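You operate a simulated robot arm through the tools that you are given. There is no shell and no other tool. Be economical: measure what you need, move in short steps, check, and stop when the job is done.

Carry out the task below with a simulated robot arm. There is one attempt and no reset: what you move stays moved.

TASK
Fetch the plain sample cup and set it on the orange card. Then take the bottle that says "Test strips" from the top of the white-topped table and leave it on top of the white-banded nozzle.

It is judged by the outcome, as a careful person would: the job done as asked, and still so three seconds after it is handed in. It fails if anything else is knocked over, pushed out of place, dropped, spilled or broken.

THE ROBOT
A 7-joint arm with a two-finger parallel gripper, fixed in place. Base frame: the origin is at the foot of the arm, x ahead of it, y to its left, z up; the work surface is at about z = 0. Lengths are in mm, angles in degrees, forces in N, time in s.
With the tool pointing down near the work surface it reaches from about 240 to 620 mm from the base axis. Its first joint turns from -66.0 to 66.0 degrees. Payload 2.6 kg.
Tool frame: the origin (TCP) lies between the finger pads and is the grasp point; the fingertips stand 30 mm ahead of it; z points along the fingers, y is the line along which they close. The gripper opens to 94 mm. The fingers are 28 mm wide and 10 mm thick; the gripper's body (50 by 96 mm) begins 55 mm behind the TCP.
Orientation is that of the tool frame in the base frame, as a unit quaternion [w, x, y, z]. With the fingers straight down and closing along the base's y, the tool's x points along the base's -x, its y along +y and its z along -z.

THE INTERFACE
- The arm moves only by the tool drive_tool. Its argument "commands" is a list of rows, each a list of 3 entries, a list of its own where there are three numbers: the opening, from 0 (shut) to 1 (fully open), then the shift along the tool's x, y, z in m, then the turn, a rotation vector about the tool's x, y, z in degrees. In form: [[hand, [dx, dy, dz], [rx, ry, rz]], ...]. A call has 1 to 10 rows; each row is the pose to reach, as a shift and turn from the pose commanded when the call began, along the tool's axes at that moment. A row lasts 0.2 s, in which the tool goes at most 50 mm and 8.6 degrees; a call with a longer step from one row to the next is refused whole, and so is a gripper value outside its range. A pose out of reach is approached as far as the arm can. The call stops where the force on the tool passes 40 N (or 10 N more than at its start, if that is more) or the arm is blocked; 0.2 s more then pass. The fingers move at their own pace (about 72 mm/s each) and stop on an object; they squeeze with about 23 N. The grip force told is the motor's: it shows also when the fingers shut on nothing. Time passes only in rows, and 0.2 s behind the last, so rows that repeat a pose let the fingers close. It gives the time, the measured TCP pose, the force on the tool (base axes), the opening and the grip force at its end, in the units of the frame above (readings bear some noise).
- Cameras (640 x 400 px; columns grow to the right, rows downward): "scene" is fixed at [31.3, 438.9, 556.6]; the picture's right is [-0.81, -0.59, 0.00], its down [-0.42, 0.58, -0.69] and it looks along [0.41, -0.56, -0.72] (base axes); focal length 258 px, centre (320, 200). "wrist" rides on the gripper at [-37, 0, -58] in the tool frame; the picture's right is [0.00, -1.00, 0.00], its down [0.97, 0.00, -0.24] and it looks along [0.24, 0.00, 0.97] (tool axes); focal length 218 px, centre (320, 200).
- camera(camera): a new picture of that camera. No time passes.
- probe_pixels(camera, pixels): for up to 12 pixels [column, row] of the newest picture of that camera ("zoom" is the newest enlarged one), the place [x, y, z] in the base frame of the surface seen there, good to about 2 mm, but the place of the scene camera against the robot may be out by one fixed shift of up to 12 mm in any direction. No time passes.
- zoom(camera, box): a new picture of the part [left, top, right, bottom] of that camera's present view, enlarged. No time passes.
- job_done(): hands the job in; it is judged then, once.

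Work in short steps. Measure before you move; look again where a grasp or a placing could have gone wrong, and mend it. You have 80 turns and 34 pictures in all, the two below and enlarged ones among them. Open the gripper and draw the arm clear of the work before you hand the job in, unless the task says otherwise; then end with one line.

The tools are called after "Call:" by a JSON object that holds its "fn" and its "kwargs". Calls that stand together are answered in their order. drive_tool: Moves the arm, as the interface text tells. Its arguments: {"type":"object","properties":{"commands":{"type":"array"}},"required":["commands"]} The other tools are called the same way: camera (camera) takes a picture; probe_pixels (camera, pixels) gives the place of the surface under pixels of a picture; zoom (camera, box) takes an enlarged picture of a part of a camera's view; job_done () hands the job in.

At the start:

```text
t: 0.0
position: [273.3, 282.6, 360.2]
orientation: [0.0, 0.0, 1.0, 0.0]
ft_force: [0.0, -0.4, 0.6]
width: 94.0
grip_force: 0.0
```

scene: 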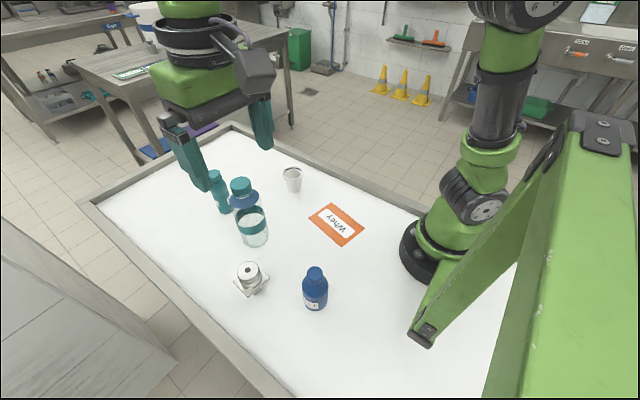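
wrist: 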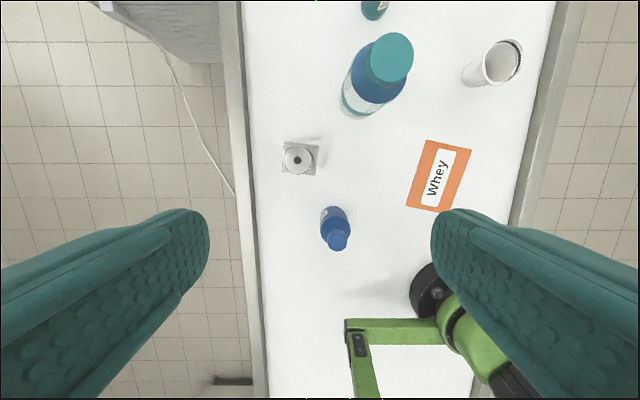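

The scene shows a cup at (293,178), orange card at (337,224), a white-topped nozzle at (250,277), a blue bottle at (315,288), and teal items at (220-250,190-230). I zoom in to read the labels.

Call:
{"fn": "zoom", "kwargs": {"camera": "scene", "box": [180, 150, 370, 320]}}

Call:
{"fn": "zoom", "kwargs": {"camera": "wrist", "box": [240, 0, 560, 260]}}

```text
2.35 times, centred on (275, 235) of scene
```

zoom: 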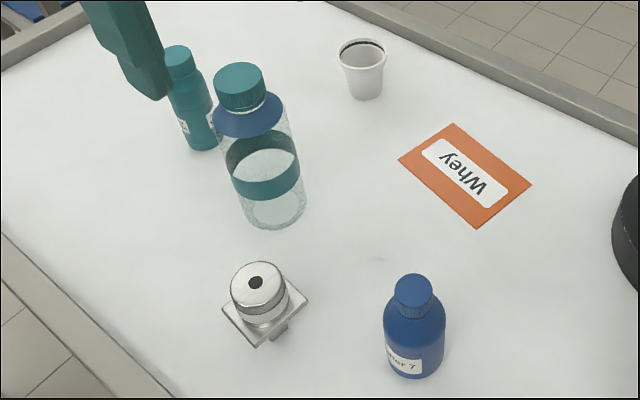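

```text
1.54 times, centred on (400, 130) of wrist
```

zoom: 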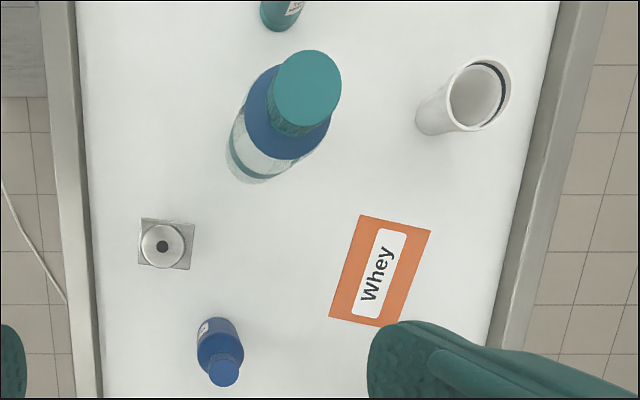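

The blue bottle reads "…ter 7" and the small teal bottle has a label too. I probe all the objects from the wrist camera (accurate) and the scene.

Call:
{"fn": "zoom", "kwargs": {"camera": "wrist", "box": [340, 0, 420, 50]}}

Call:
{"fn": "probe_pixels", "kwargs": {"camera": "wrist", "pixels": [[374, 10], [391, 58], [470, 75], [487, 60], [520, 60], [505, 42], [437, 176], [298, 158], [298, 148], [288, 145], [337, 240], [316, 172]]}}

Call:
{"fn": "probe_pixels", "kwargs": {"camera": "scene", "pixels": [[214, 173], [241, 183], [293, 168], [284, 170], [302, 170], [293, 187], [337, 224], [256, 263], [248, 271], [315, 271], [222, 210], [251, 284]]}}

Call:
{"fn": "zoom", "kwargs": {"camera": "scene", "box": [195, 160, 265, 225]}}

```text
8.00 times, centred on (380, 25) of wrist
```

zoom: 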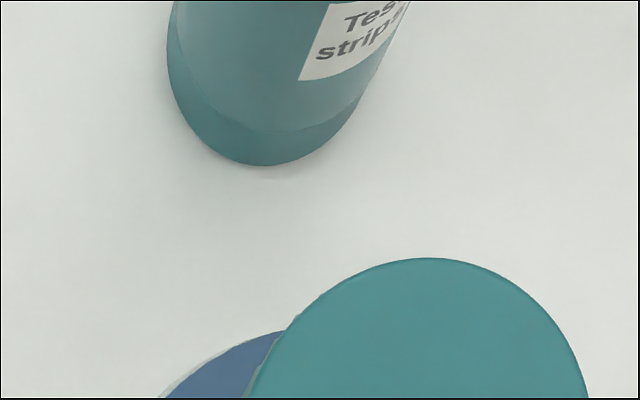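

```text
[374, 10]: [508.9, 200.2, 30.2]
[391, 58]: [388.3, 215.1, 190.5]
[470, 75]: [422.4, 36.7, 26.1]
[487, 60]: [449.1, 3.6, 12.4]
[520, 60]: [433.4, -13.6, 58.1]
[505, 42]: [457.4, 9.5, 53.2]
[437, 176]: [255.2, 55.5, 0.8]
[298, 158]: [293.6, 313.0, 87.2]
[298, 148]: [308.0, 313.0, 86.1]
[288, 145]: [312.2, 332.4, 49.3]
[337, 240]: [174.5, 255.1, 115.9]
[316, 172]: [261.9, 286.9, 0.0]
```

```text
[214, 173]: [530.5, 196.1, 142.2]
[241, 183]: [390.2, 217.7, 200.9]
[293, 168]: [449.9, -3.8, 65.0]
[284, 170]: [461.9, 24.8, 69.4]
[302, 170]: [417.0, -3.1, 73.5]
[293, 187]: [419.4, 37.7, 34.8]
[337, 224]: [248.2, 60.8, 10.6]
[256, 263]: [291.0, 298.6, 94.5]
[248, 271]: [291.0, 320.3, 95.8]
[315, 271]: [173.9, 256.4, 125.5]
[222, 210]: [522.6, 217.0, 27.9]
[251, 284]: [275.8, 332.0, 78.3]
```

```text
6.15 times, centred on (230, 192) of scene
```

zoom: 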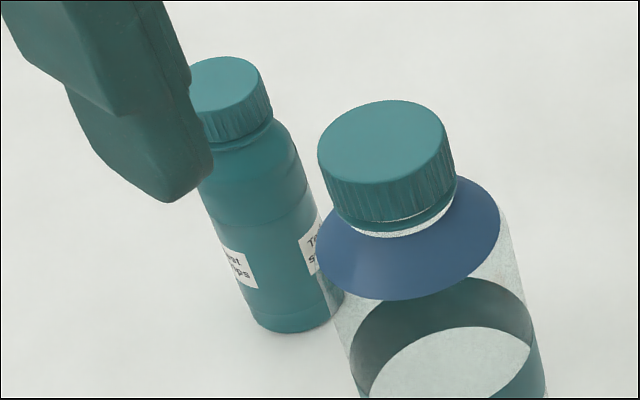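

The teal bottle at about (525,197) is "Test strips", the nozzle top is at about (297,313,87), the cup at about (440,13) with its rim at z≈60, and the card at (255,55). I move over the cup, staying high.

Call:
{"fn": "drive_tool", "kwargs": {"commands": [[1, [-0.017, -0.027, 0.006], [0, 0, 0]], [1, [-0.044, -0.067, 0.015], [0, 0, 0]], [1, [-0.068, -0.107, 0.024], [0, 0, 0]], [1, [-0.092, -0.147, 0.033], [0, 0, 0]], [1, [-0.116, -0.187, 0.042], [0, 0, 0]], [1, [-0.14, -0.227, 0.051], [0, 0, 0]], [1, [-0.157, -0.255, 0.08], [0, 0, 0]], [1, [-0.167, -0.27, 0.11], [0, 0, 0]], [1, [-0.167, -0.27, 0.14], [0, 0, 0]], [1, [-0.167, -0.27, 0.14], [0, 0, 0]]]}}

Call:
{"fn": "camera", "kwargs": {"camera": "wrist"}}

```text
t: 2.2
position: [441.0, 11.0, 220.3]
orientation: [0.0, 0.0, 1.0, 0.001]
ft_force: [-0.1, -0.2, 0.7]
width: 94.1
grip_force: 0.1
```

```text
27 pictures are left
```

wrist: 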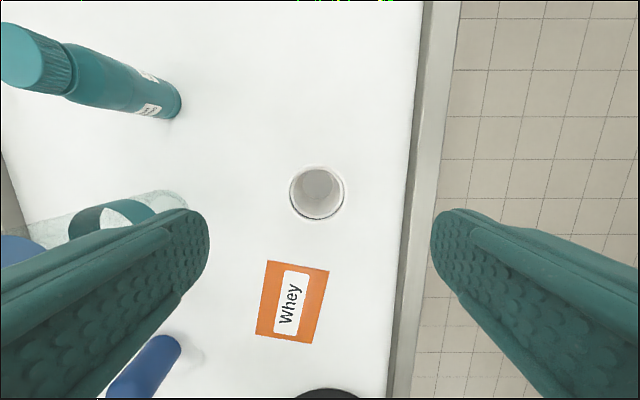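

The cup rim spans columns 290–345 and rows 167–220 in the wrist view. I probe the rim and the card's corners.

Call:
{"fn": "probe_pixels", "kwargs": {"camera": "wrist", "pixels": [[291, 192], [343, 193], [317, 168], [317, 218], [318, 186], [267, 263], [327, 271], [311, 341], [257, 334], [140, 112], [20, 55], [178, 100]]}}

Call:
{"fn": "zoom", "kwargs": {"camera": "wrist", "box": [270, 150, 366, 240]}}

```text
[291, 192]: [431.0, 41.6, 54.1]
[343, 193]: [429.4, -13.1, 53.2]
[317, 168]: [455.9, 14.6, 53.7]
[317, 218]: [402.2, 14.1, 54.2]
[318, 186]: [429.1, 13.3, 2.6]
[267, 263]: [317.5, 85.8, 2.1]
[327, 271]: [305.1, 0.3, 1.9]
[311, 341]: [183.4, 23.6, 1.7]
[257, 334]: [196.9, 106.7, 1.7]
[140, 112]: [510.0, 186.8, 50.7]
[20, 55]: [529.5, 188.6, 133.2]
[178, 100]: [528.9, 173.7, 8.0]
```

```text
4.44 times, centred on (318, 195) of wrist
```

zoom: 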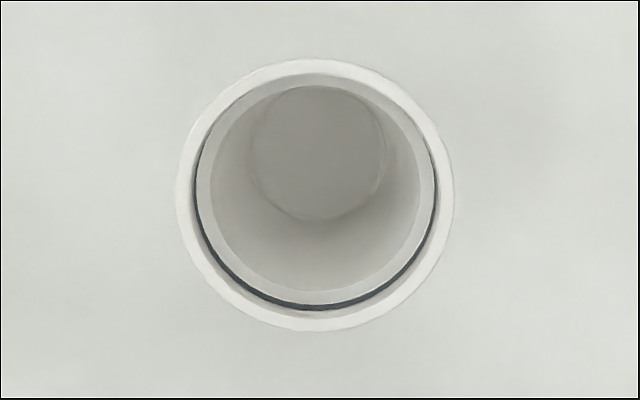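

The cup is empty, centred at (430,14), about 56 mm across and 54 mm tall. I align, descend to z≈34, and close.

Call:
{"fn": "drive_tool", "kwargs": {"commands": [[1, [0.011, 0.003, 0.04], [0, 0, 0]], [1, [0.011, 0.003, 0.08], [0, 0, 0]], [1, [0.011, 0.003, 0.12], [0, 0, 0]], [1, [0.011, 0.003, 0.15], [0, 0, 0]], [1, [0.011, 0.003, 0.175], [0, 0, 0]], [1, [0.011, 0.003, 0.186], [0, 0, 0]], [0, [0.011, 0.003, 0.186], [0, 0, 0]], [0, [0.011, 0.003, 0.186], [0, 0, 0]], [0, [0.011, 0.003, 0.186], [0, 0, 0]]]}}

```text
t: 4.2
position: [430.4, 15.1, 35.3]
orientation: [0.0, 0.0, 1.0, 0.0]
ft_force: [0.6, -0.7, 0.0]
width: 60.8
grip_force: 22.8
```

The fingers stopped at 60.8 mm with a 23 N grip. I lift a little and check.

Call:
{"fn": "drive_tool", "kwargs": {"commands": [[0, [0, 0, -0.015], [0, 0, 0]], [0, [0, 0, -0.04], [0, 0, 0]], [0, [0, 0, -0.07], [0, 0, 0]], [0, [0, 0, -0.07], [0, 0, 0]]]}}

Call:
{"fn": "camera", "kwargs": {"camera": "wrist"}}

Call:
{"fn": "camera", "kwargs": {"camera": "scene"}}

```text
t: 5.2
position: [428.6, 15.2, 105.5]
orientation: [0.0, 0.0, 1.0, -0.001]
ft_force: [-0.1, 1.1, -0.1]
width: 60.7
grip_force: 23.1
```

```text
25 pictures are left
```

wrist: 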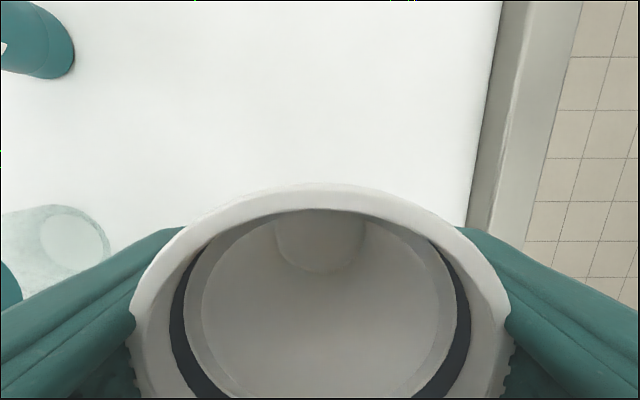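

```text
24 pictures are left
```

scene: 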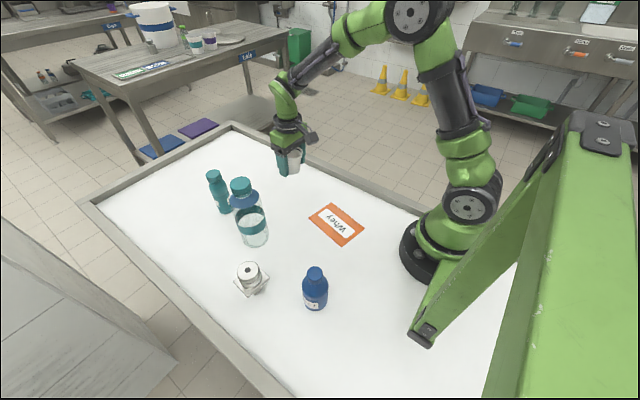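

The cup is held upright. I carry it to above the card centre, at about (254,54).

Call:
{"fn": "drive_tool", "kwargs": {"commands": [[0, [0.02, 0.005, 0], [0, 0, 0]], [0, [0.05, 0.012, 0], [0, 0, 0]], [0, [0.08, 0.018, 0], [0, 0, 0]], [0, [0.11, 0.025, 0], [0, 0, 0]], [0, [0.14, 0.032, 0], [0, 0, 0]], [0, [0.165, 0.039, 0], [0, 0, 0]], [0, [0.175, 0.039, 0], [0, 0, 0]], [0, [0.175, 0.039, 0], [0, 0, 0]]]}}

Call:
{"fn": "camera", "kwargs": {"camera": "scene"}}

```text
t: 7.0
position: [254.7, 52.9, 104.4]
orientation: [0.0, 0.0, 1.0, -0.001]
ft_force: [-0.1, 0.2, -0.3]
width: 60.9
grip_force: 23.0
```

```text
23 pictures are left
```

scene: 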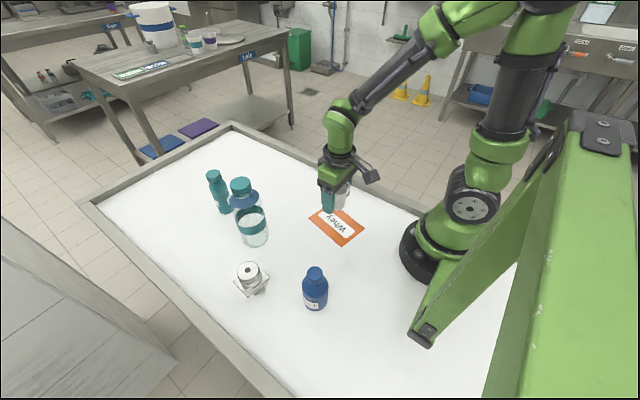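

The cup is over the card. I lower it slowly to just touching.

Call:
{"fn": "drive_tool", "kwargs": {"commands": [[0, [0, 0, 0.03], [0, 0, 0]], [0, [0, 0, 0.055], [0, 0, 0]], [0, [0, 0, 0.063], [0, 0, 0]], [0, [0, 0, 0.066], [0, 0, 0]], [0, [0, 0, 0.068], [0, 0, 0]], [0, [0, 0, 0.068], [0, 0, 0]]]}}

```text
t: 8.4
position: [255.4, 54.1, 37.3]
orientation: [0.0, 0.001, 1.0, 0.0]
ft_force: [-0.4, 0.0, -0.1]
width: 60.6
grip_force: 22.7
```

No strong contact force shows yet; the cup should be within 1 mm of the card. I open slowly, then go straight up.

Call:
{"fn": "drive_tool", "kwargs": {"commands": [[0, [0, 0, 0.001], [0, 0, 0]], [0.7, [0, 0, 0.001], [0, 0, 0]], [0.85, [0, 0, 0.001], [0, 0, 0]], [1, [0, 0, 0.001], [0, 0, 0]], [1, [0, 0, -0.02], [0, 0, 0]], [1, [0, 0, -0.06], [0, 0, 0]], [1, [0, 0, -0.1], [0, 0, 0]], [1, [0, 0, -0.14], [0, 0, 0]], [1, [0, 0, -0.18], [0, 0, 0]], [1, [0, 0, -0.2], [0, 0, 0]]]}}

Call:
{"fn": "camera", "kwargs": {"camera": "wrist"}}

```text
t: 10.6
position: [256.9, 53.8, 236.2]
orientation: [0.001, 0.0, 1.0, 0.0]
ft_force: [0.1, -0.7, -1.6]
width: 94.0
grip_force: 0.0
```

```text
22 pictures are left
```

wrist: 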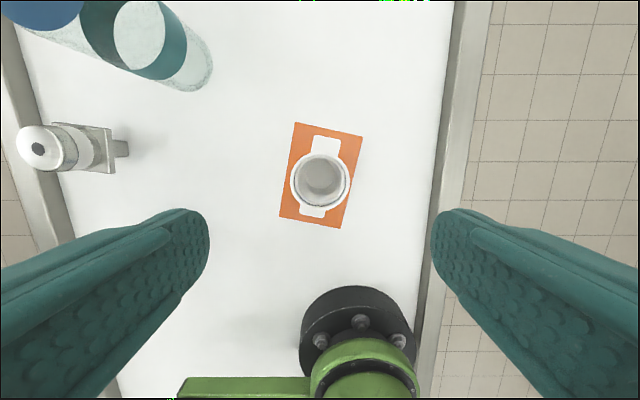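

The cup stands upright on the card. Now I go around to the teal bottle: first out along x, then y, at z≈260.

Call:
{"fn": "drive_tool", "kwargs": {"commands": [[1, [-0.02, 0, -0.01], [0, 0, 0]], [1, [-0.06, 0, -0.03], [0, 0, 0]], [1, [-0.1, 0, -0.04], [0, 0, 0]], [1, [-0.14, 0, -0.04], [0, 0, 0]], [1, [-0.18, 0, -0.04], [0, 0, 0]], [1, [-0.22, 0, -0.04], [0, 0, 0]], [1, [-0.25, 0.02, -0.04], [0, 0, 0]], [1, [-0.266, 0.06, -0.04], [0, 0, 0]], [1, [-0.266, 0.1, -0.04], [0, 0, 0]], [1, [-0.266, 0.135, -0.04], [0, 0, 0]]]}}

Call:
{"fn": "camera", "kwargs": {"camera": "wrist"}}

```text
t: 12.8
position: [521.8, 188.2, 277.8]
orientation: [0.001, 0.0, 1.0, 0.0]
ft_force: [-0.5, -0.2, -0.1]
width: 94.1
grip_force: 0.1
```

```text
21 pictures are left
```

wrist: 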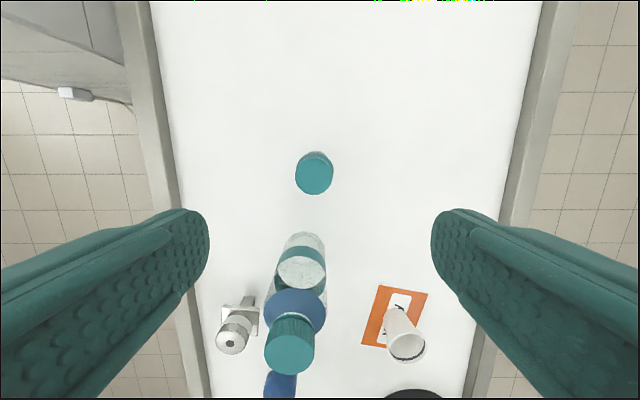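

The cap is seen at (314,173). I probe its edges and the body.

Call:
{"fn": "probe_pixels", "kwargs": {"camera": "wrist", "pixels": [[314, 173], [298, 173], [330, 173], [314, 156], [314, 190], [303, 155], [326, 155], [315, 152], [300, 240], [232, 340], [230, 343], [221, 344]]}}

Call:
{"fn": "zoom", "kwargs": {"camera": "wrist", "box": [270, 140, 360, 210]}}

Call:
{"fn": "zoom", "kwargs": {"camera": "wrist", "box": [200, 280, 280, 360]}}

```text
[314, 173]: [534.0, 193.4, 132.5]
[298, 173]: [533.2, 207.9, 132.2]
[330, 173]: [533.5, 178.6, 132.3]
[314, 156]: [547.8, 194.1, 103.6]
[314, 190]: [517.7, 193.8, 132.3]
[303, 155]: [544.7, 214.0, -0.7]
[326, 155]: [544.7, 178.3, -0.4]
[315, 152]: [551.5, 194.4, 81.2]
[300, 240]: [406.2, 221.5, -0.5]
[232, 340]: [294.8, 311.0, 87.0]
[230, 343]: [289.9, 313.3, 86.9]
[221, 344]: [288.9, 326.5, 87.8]
```

```text
5.71 times, centred on (315, 175) of wrist
```

zoom: 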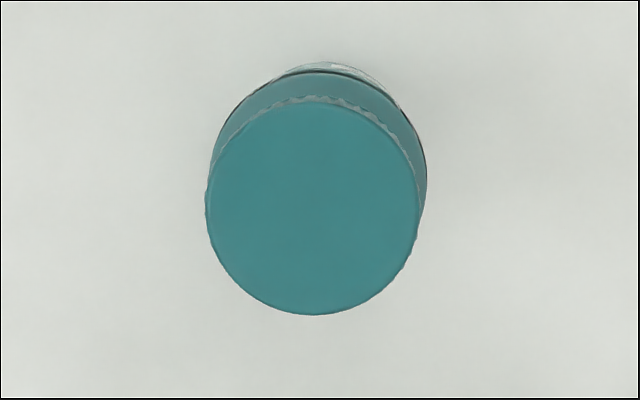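

```text
5.00 times, centred on (240, 320) of wrist
```

zoom: 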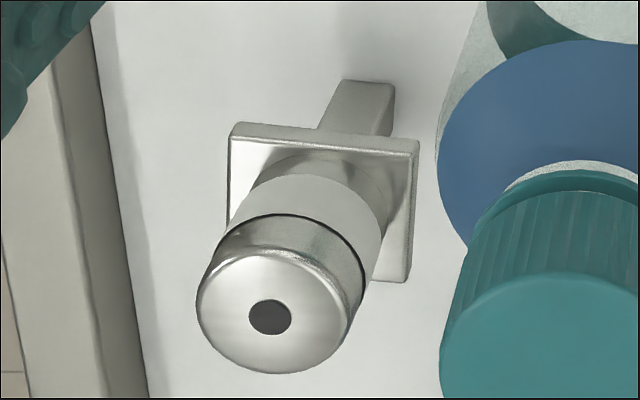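

The bottle axis is at about (532,193.5) with its top at z 132. I align and descend to TCP z≈86 (the gripper body stays 8 mm above the cap), then close.

Call:
{"fn": "drive_tool", "kwargs": {"commands": [[1, [-0.0105, 0.0055, 0.03], [0, 0, 0]], [1, [-0.0105, 0.0055, 0.07], [0, 0, 0]], [1, [-0.0105, 0.0055, 0.11], [0, 0, 0]], [1, [-0.0105, 0.0055, 0.145], [0, 0, 0]], [1, [-0.0105, 0.0055, 0.17], [0, 0, 0]], [1, [-0.0105, 0.0055, 0.192], [0, 0, 0]], [1, [-0.0105, 0.0055, 0.192], [0, 0, 0]]]}}

Call:
{"fn": "camera", "kwargs": {"camera": "scene"}}

```text
t: 14.4
position: [531.6, 193.5, 84.3]
orientation: [-0.001, 0.001, 1.0, 0.001]
ft_force: [0.0, 0.2, 0.2]
width: 94.0
grip_force: 0.0
```

```text
18 pictures are left
```

scene: 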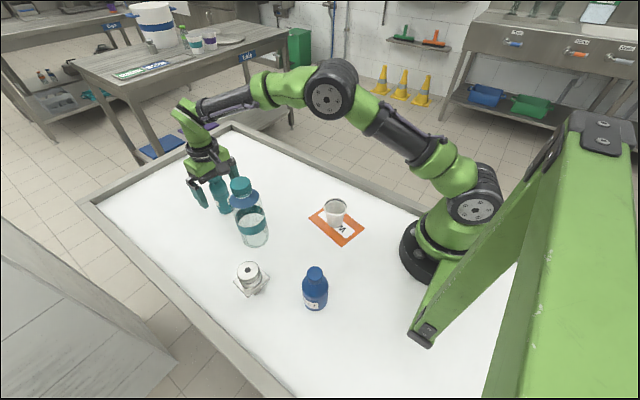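

The fingers straddle the bottle. I close and lift slightly.

Call:
{"fn": "drive_tool", "kwargs": {"commands": [[0, [0, 0, 0], [0, 0, 0]], [0, [0, 0, 0], [0, 0, 0]], [0, [0, 0, 0], [0, 0, 0]], [0, [0, 0, 0], [0, 0, 0]], [0, [0, 0, -0.01], [0, 0, 0]], [0, [0, 0, -0.03], [0, 0, 0]], [0, [0, 0, -0.03], [0, 0, 0]]]}}

Call:
{"fn": "camera", "kwargs": {"camera": "scene"}}

```text
t: 16.0
position: [531.9, 192.2, 115.1]
orientation: [0.001, 0.0, 1.0, 0.0]
ft_force: [-0.4, -0.4, -1.1]
width: 41.5
grip_force: 23.2
```

```text
17 pictures are left
```

scene: 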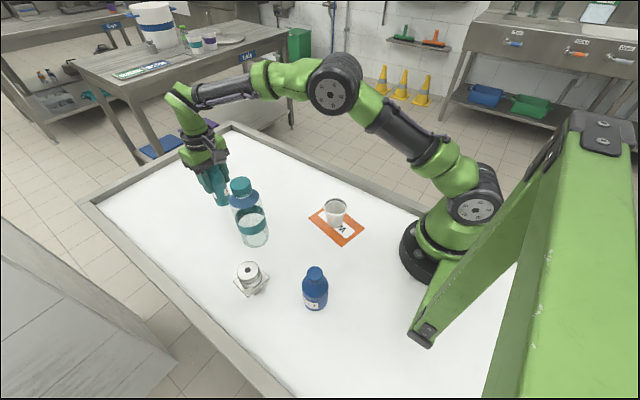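

The bottle is held (41.5 mm). I lift it well above the big clear bottle (top 190).

Call:
{"fn": "drive_tool", "kwargs": {"commands": [[0, [0, 0, -0.02], [0, 0, 0]], [0, [0, 0, -0.055], [0, 0, 0]], [0, [0, 0, -0.09], [0, 0, 0]], [0, [0, 0, -0.125], [0, 0, 0]], [0, [0, 0, -0.16], [0, 0, 0]], [0, [0, 0, -0.195], [0, 0, 0]], [0, [0, 0, -0.215], [0, 0, 0]], [0, [0, 0, -0.215], [0, 0, 0]]]}}

```text
t: 17.8
position: [511.8, 191.4, 315.0]
orientation: [0.001, 0.0, 1.0, 0.0]
ft_force: [0.4, 0.2, -1.6]
width: 41.3
grip_force: 22.9
out of reach, approached as far as the arm can: row 6, 7, 8
```

The arm is at its reach limit here (315 high), with the bottle's bottom at ~230, still clear. I move in and over to (255,300,330) for a view of the nozzle.

Call:
{"fn": "drive_tool", "kwargs": {"commands": [[0, [0.03, 0.005, 0], [0, 0, 0]], [0, [0.06, 0.02, 0], [0, 0, 0]], [0, [0.095, 0.035, 0], [0, 0, 0]], [0, [0.13, 0.05, 0], [0, 0, 0]], [0, [0.165, 0.065, 0], [0, 0, 0]], [0, [0.2, 0.08, 0], [0, 0, 0]], [0, [0.235, 0.095, 0], [0, 0, 0]], [0, [0.262, 0.105, 0], [0, 0, 0]], [0, [0.277, 0.108, 0], [0, 0, 0]], [0, [0.277, 0.108, 0], [0, 0, 0]]]}}

Call:
{"fn": "camera", "kwargs": {"camera": "wrist"}}

```text
t: 20.0
position: [234.7, 298.4, 313.3]
orientation: [0.0, -0.001, 1.0, 0.0]
ft_force: [0.7, -0.4, -2.3]
width: 40.8
grip_force: 23.7
```

```text
16 pictures are left
```

wrist: 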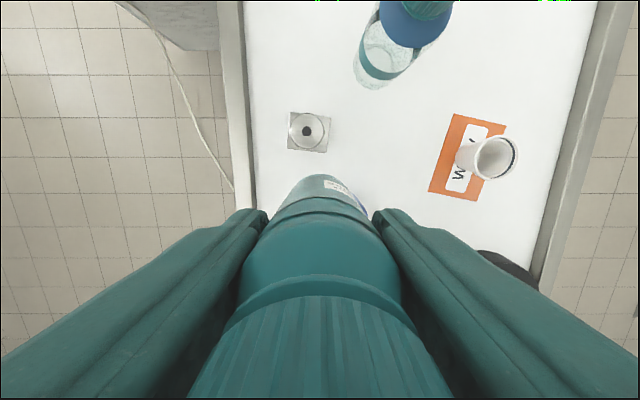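

The nozzle is visible at (307,131). I zoom and probe its top.

Call:
{"fn": "zoom", "kwargs": {"camera": "wrist", "box": [275, 106, 339, 156]}}

Call:
{"fn": "probe_pixels", "kwargs": {"camera": "wrist", "pixels": [[307, 131], [293, 131], [321, 131], [307, 118], [307, 144], [307, 122], [307, 140], [298, 131], [316, 131]]}}

```text
8.00 times, centred on (307, 131) of wrist
```

zoom: 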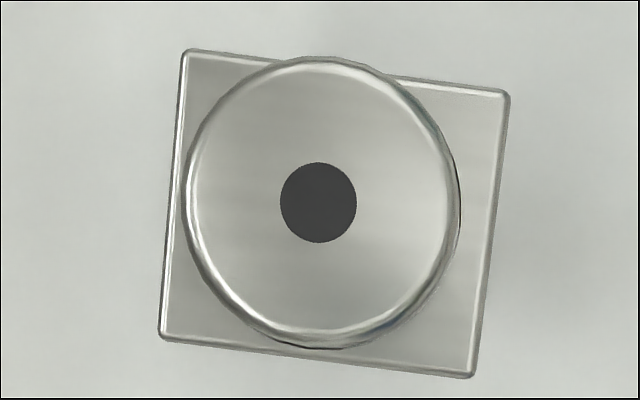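

```text
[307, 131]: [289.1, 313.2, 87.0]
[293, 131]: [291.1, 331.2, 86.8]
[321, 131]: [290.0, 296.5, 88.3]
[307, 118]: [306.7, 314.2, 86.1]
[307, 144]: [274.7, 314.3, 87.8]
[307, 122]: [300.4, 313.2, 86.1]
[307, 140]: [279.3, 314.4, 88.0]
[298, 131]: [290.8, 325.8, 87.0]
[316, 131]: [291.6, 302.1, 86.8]
```

The nozzle top is centred at (290,313.5), z 87, about 38 mm flat. I move the bottle above it, stopping about 18 mm over contact (expected contact TCP z≈172).

Call:
{"fn": "drive_tool", "kwargs": {"commands": [[0, [-0.02, 0.005, 0], [0, 0, 0]], [0, [-0.045, 0.013, 0], [0, 0, 0]], [0, [-0.055, 0.0153, 0.01], [0, 0, 0]], [0, [-0.055, 0.0153, 0.04], [0, 0, 0]], [0, [-0.055, 0.0153, 0.075], [0, 0, 0]], [0, [-0.055, 0.0153, 0.105], [0, 0, 0]], [0, [-0.055, 0.0153, 0.123], [0, 0, 0]], [0, [-0.055, 0.0153, 0.123], [0, 0, 0]]]}}

Call:
{"fn": "zoom", "kwargs": {"camera": "scene", "box": [190, 180, 340, 310]}}

Call:
{"fn": "camera", "kwargs": {"camera": "wrist"}}

```text
t: 21.8
position: [289.5, 314.0, 190.0]
orientation: [0.0, 0.0, 1.0, 0.0]
ft_force: [0.9, 0.1, -1.4]
width: 41.2
grip_force: 22.8
```

```text
3.08 times, centred on (265, 245) of scene
```

zoom: 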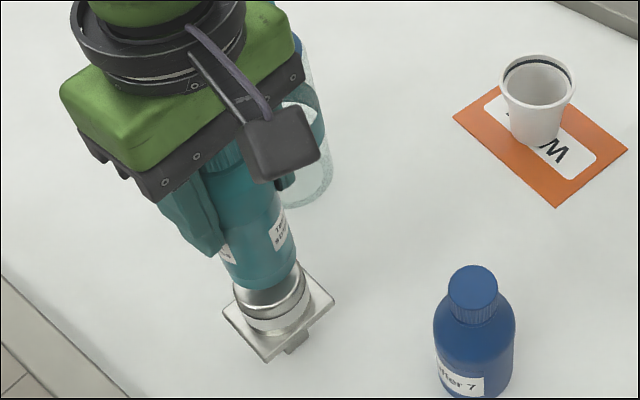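

```text
13 pictures are left
```

wrist: 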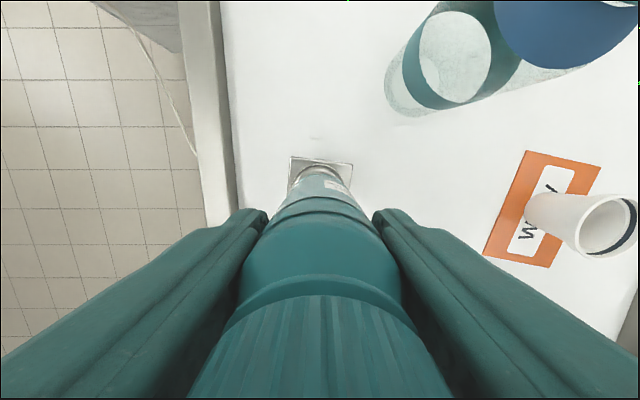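

The bottle sits squarely above the nozzle. I lower in small steps to about contact.

Call:
{"fn": "drive_tool", "kwargs": {"commands": [[0, [0, 0, 0.008], [0, 0, 0]], [0, [0, 0, 0.013], [0, 0, 0]], [0, [0, 0, 0.016], [0, 0, 0]], [0, [0, 0, 0.0175], [0, 0, 0]], [0, [0, 0, 0.0175], [0, 0, 0]]]}}

```text
t: 23.0
position: [289.9, 313.0, 174.5]
orientation: [0.0, 0.0, 1.0, 0.001]
ft_force: [0.0, 0.1, -1.5]
width: 41.0
grip_force: 22.7
```

There is no contact yet (force z −1.5, as before). I lower 1.5 mm more.

Call:
{"fn": "drive_tool", "kwargs": {"commands": [[0, [0, 0, 0.0008], [0, 0, 0]], [0, [0, 0, 0.0015], [0, 0, 0]], [0, [0, 0, 0.0015], [0, 0, 0]]]}}

Call:
{"fn": "zoom", "kwargs": {"camera": "scene", "box": [215, 220, 295, 300]}}

```text
t: 23.8
position: [289.7, 313.3, 172.0]
orientation: [0.001, 0.0, 1.0, 0.0]
ft_force: [-0.7, -0.2, -2.1]
width: 41.0
grip_force: 22.5
```

```text
5.00 times, centred on (255, 260) of scene
```

zoom: 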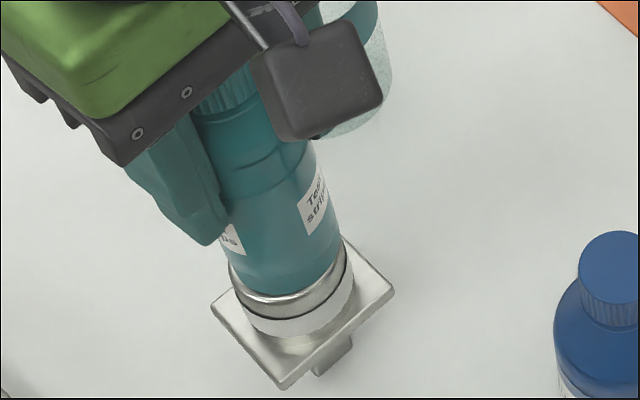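

Very close, and centred. I go down another 1 mm, watching the force.

Call:
{"fn": "drive_tool", "kwargs": {"commands": [[0, [0, 0, 0.0005], [0, 0, 0]], [0, [0, 0, 0.001], [0, 0, 0]], [0, [0, 0, 0.001], [0, 0, 0]]]}}

```text
t: 24.6
position: [290.1, 313.5, 172.2]
orientation: [-0.001, -0.001, 1.0, -0.001]
ft_force: [0.3, -1.8, 3.8]
width: 40.9
grip_force: 22.5
```

Contact: force z rose to +3.8 N. I release gradually, without moving.

Call:
{"fn": "drive_tool", "kwargs": {"commands": [[0.46, [0, 0, 0], [0, 0, 0]], [0.5, [0, 0, 0], [0, 0, 0]], [0.6, [0, 0, 0], [0, 0, 0]], [0.75, [0, 0, 0], [0, 0, 0]], [0.9, [0, 0, 0], [0, 0, 0]], [0.9, [0, 0, 0], [0, 0, 0]]]}}

Call:
{"fn": "zoom", "kwargs": {"camera": "scene", "box": [200, 180, 310, 310]}}

```text
t: 26.0
position: [289.9, 313.9, 170.7]
orientation: [0.0, -0.001, 1.0, 0.0]
ft_force: [-0.7, -0.4, 0.2]
width: 84.7
grip_force: 0.0
```

```text
3.08 times, centred on (255, 245) of scene
```

zoom: 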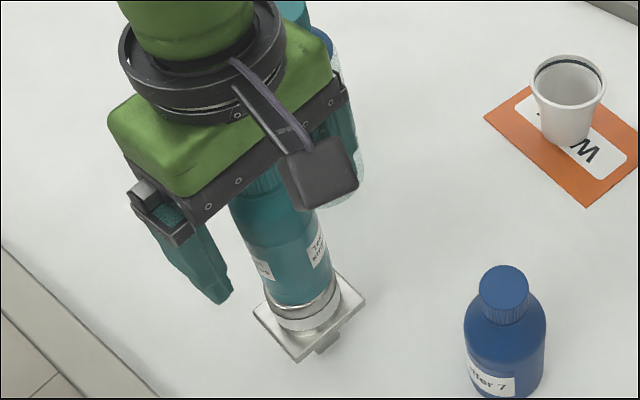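

The bottle stands on the nozzle, released. I rise straight up.

Call:
{"fn": "drive_tool", "kwargs": {"commands": [[0.9, [0, 0, -0.015], [0, 0, 0]], [0.9, [0, 0, -0.04], [0, 0, 0]], [0.9, [0, 0, -0.07], [0, 0, 0]], [0.9, [0, 0, -0.1], [0, 0, 0]], [0.9, [0, 0, -0.14], [0, 0, 0]], [0.9, [0, 0, -0.18], [0, 0, 0]], [0.9, [0.02, -0.03, -0.19], [0, 0, 0]], [0.9, [0.03, -0.07, -0.19], [0, 0, 0]], [0.9, [0.03, -0.11, -0.19], [0, 0, 0]], [0.9, [0.03, -0.11, -0.19], [0, 0, 0]]]}}

Call:
{"fn": "camera", "kwargs": {"camera": "scene"}}

Call:
{"fn": "camera", "kwargs": {"camera": "wrist"}}

```text
t: 28.2
position: [259.4, 203.5, 361.2]
orientation: [0.001, -0.001, 1.0, 0.0]
ft_force: [0.9, 0.4, -0.1]
width: 84.7
grip_force: 0.0
```

```text
10 pictures are left
```

scene: 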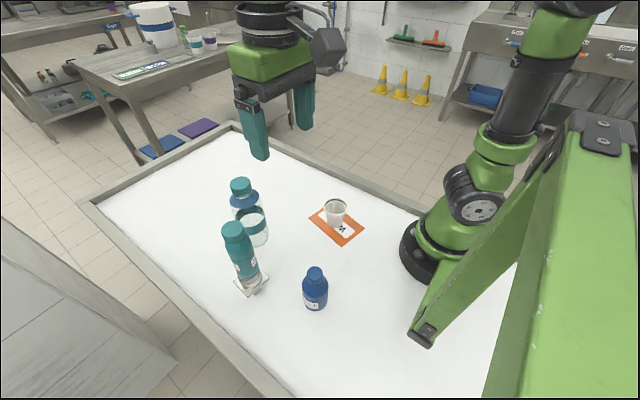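

```text
9 pictures are left
```

wrist: 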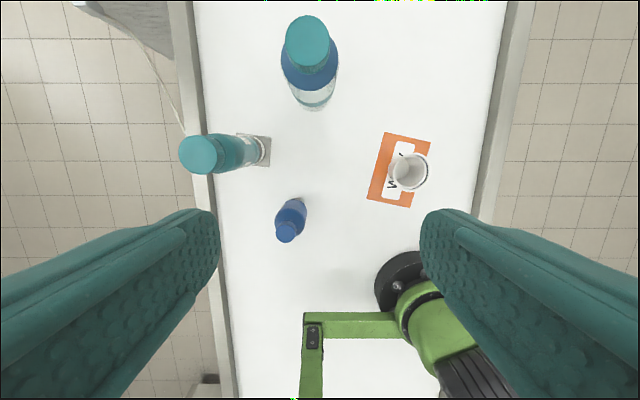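

The bottle stands upright on the nozzle, the cup is on the card, nothing else has moved, and the arm is clear. I hand the job in.

Call:
{"fn": "job_done", "kwargs": {}}

```text
The job is handed in.
```

The sample cup is on the orange card and the "Test strips" bottle is standing on the white-banded nozzle; nothing else was moved.
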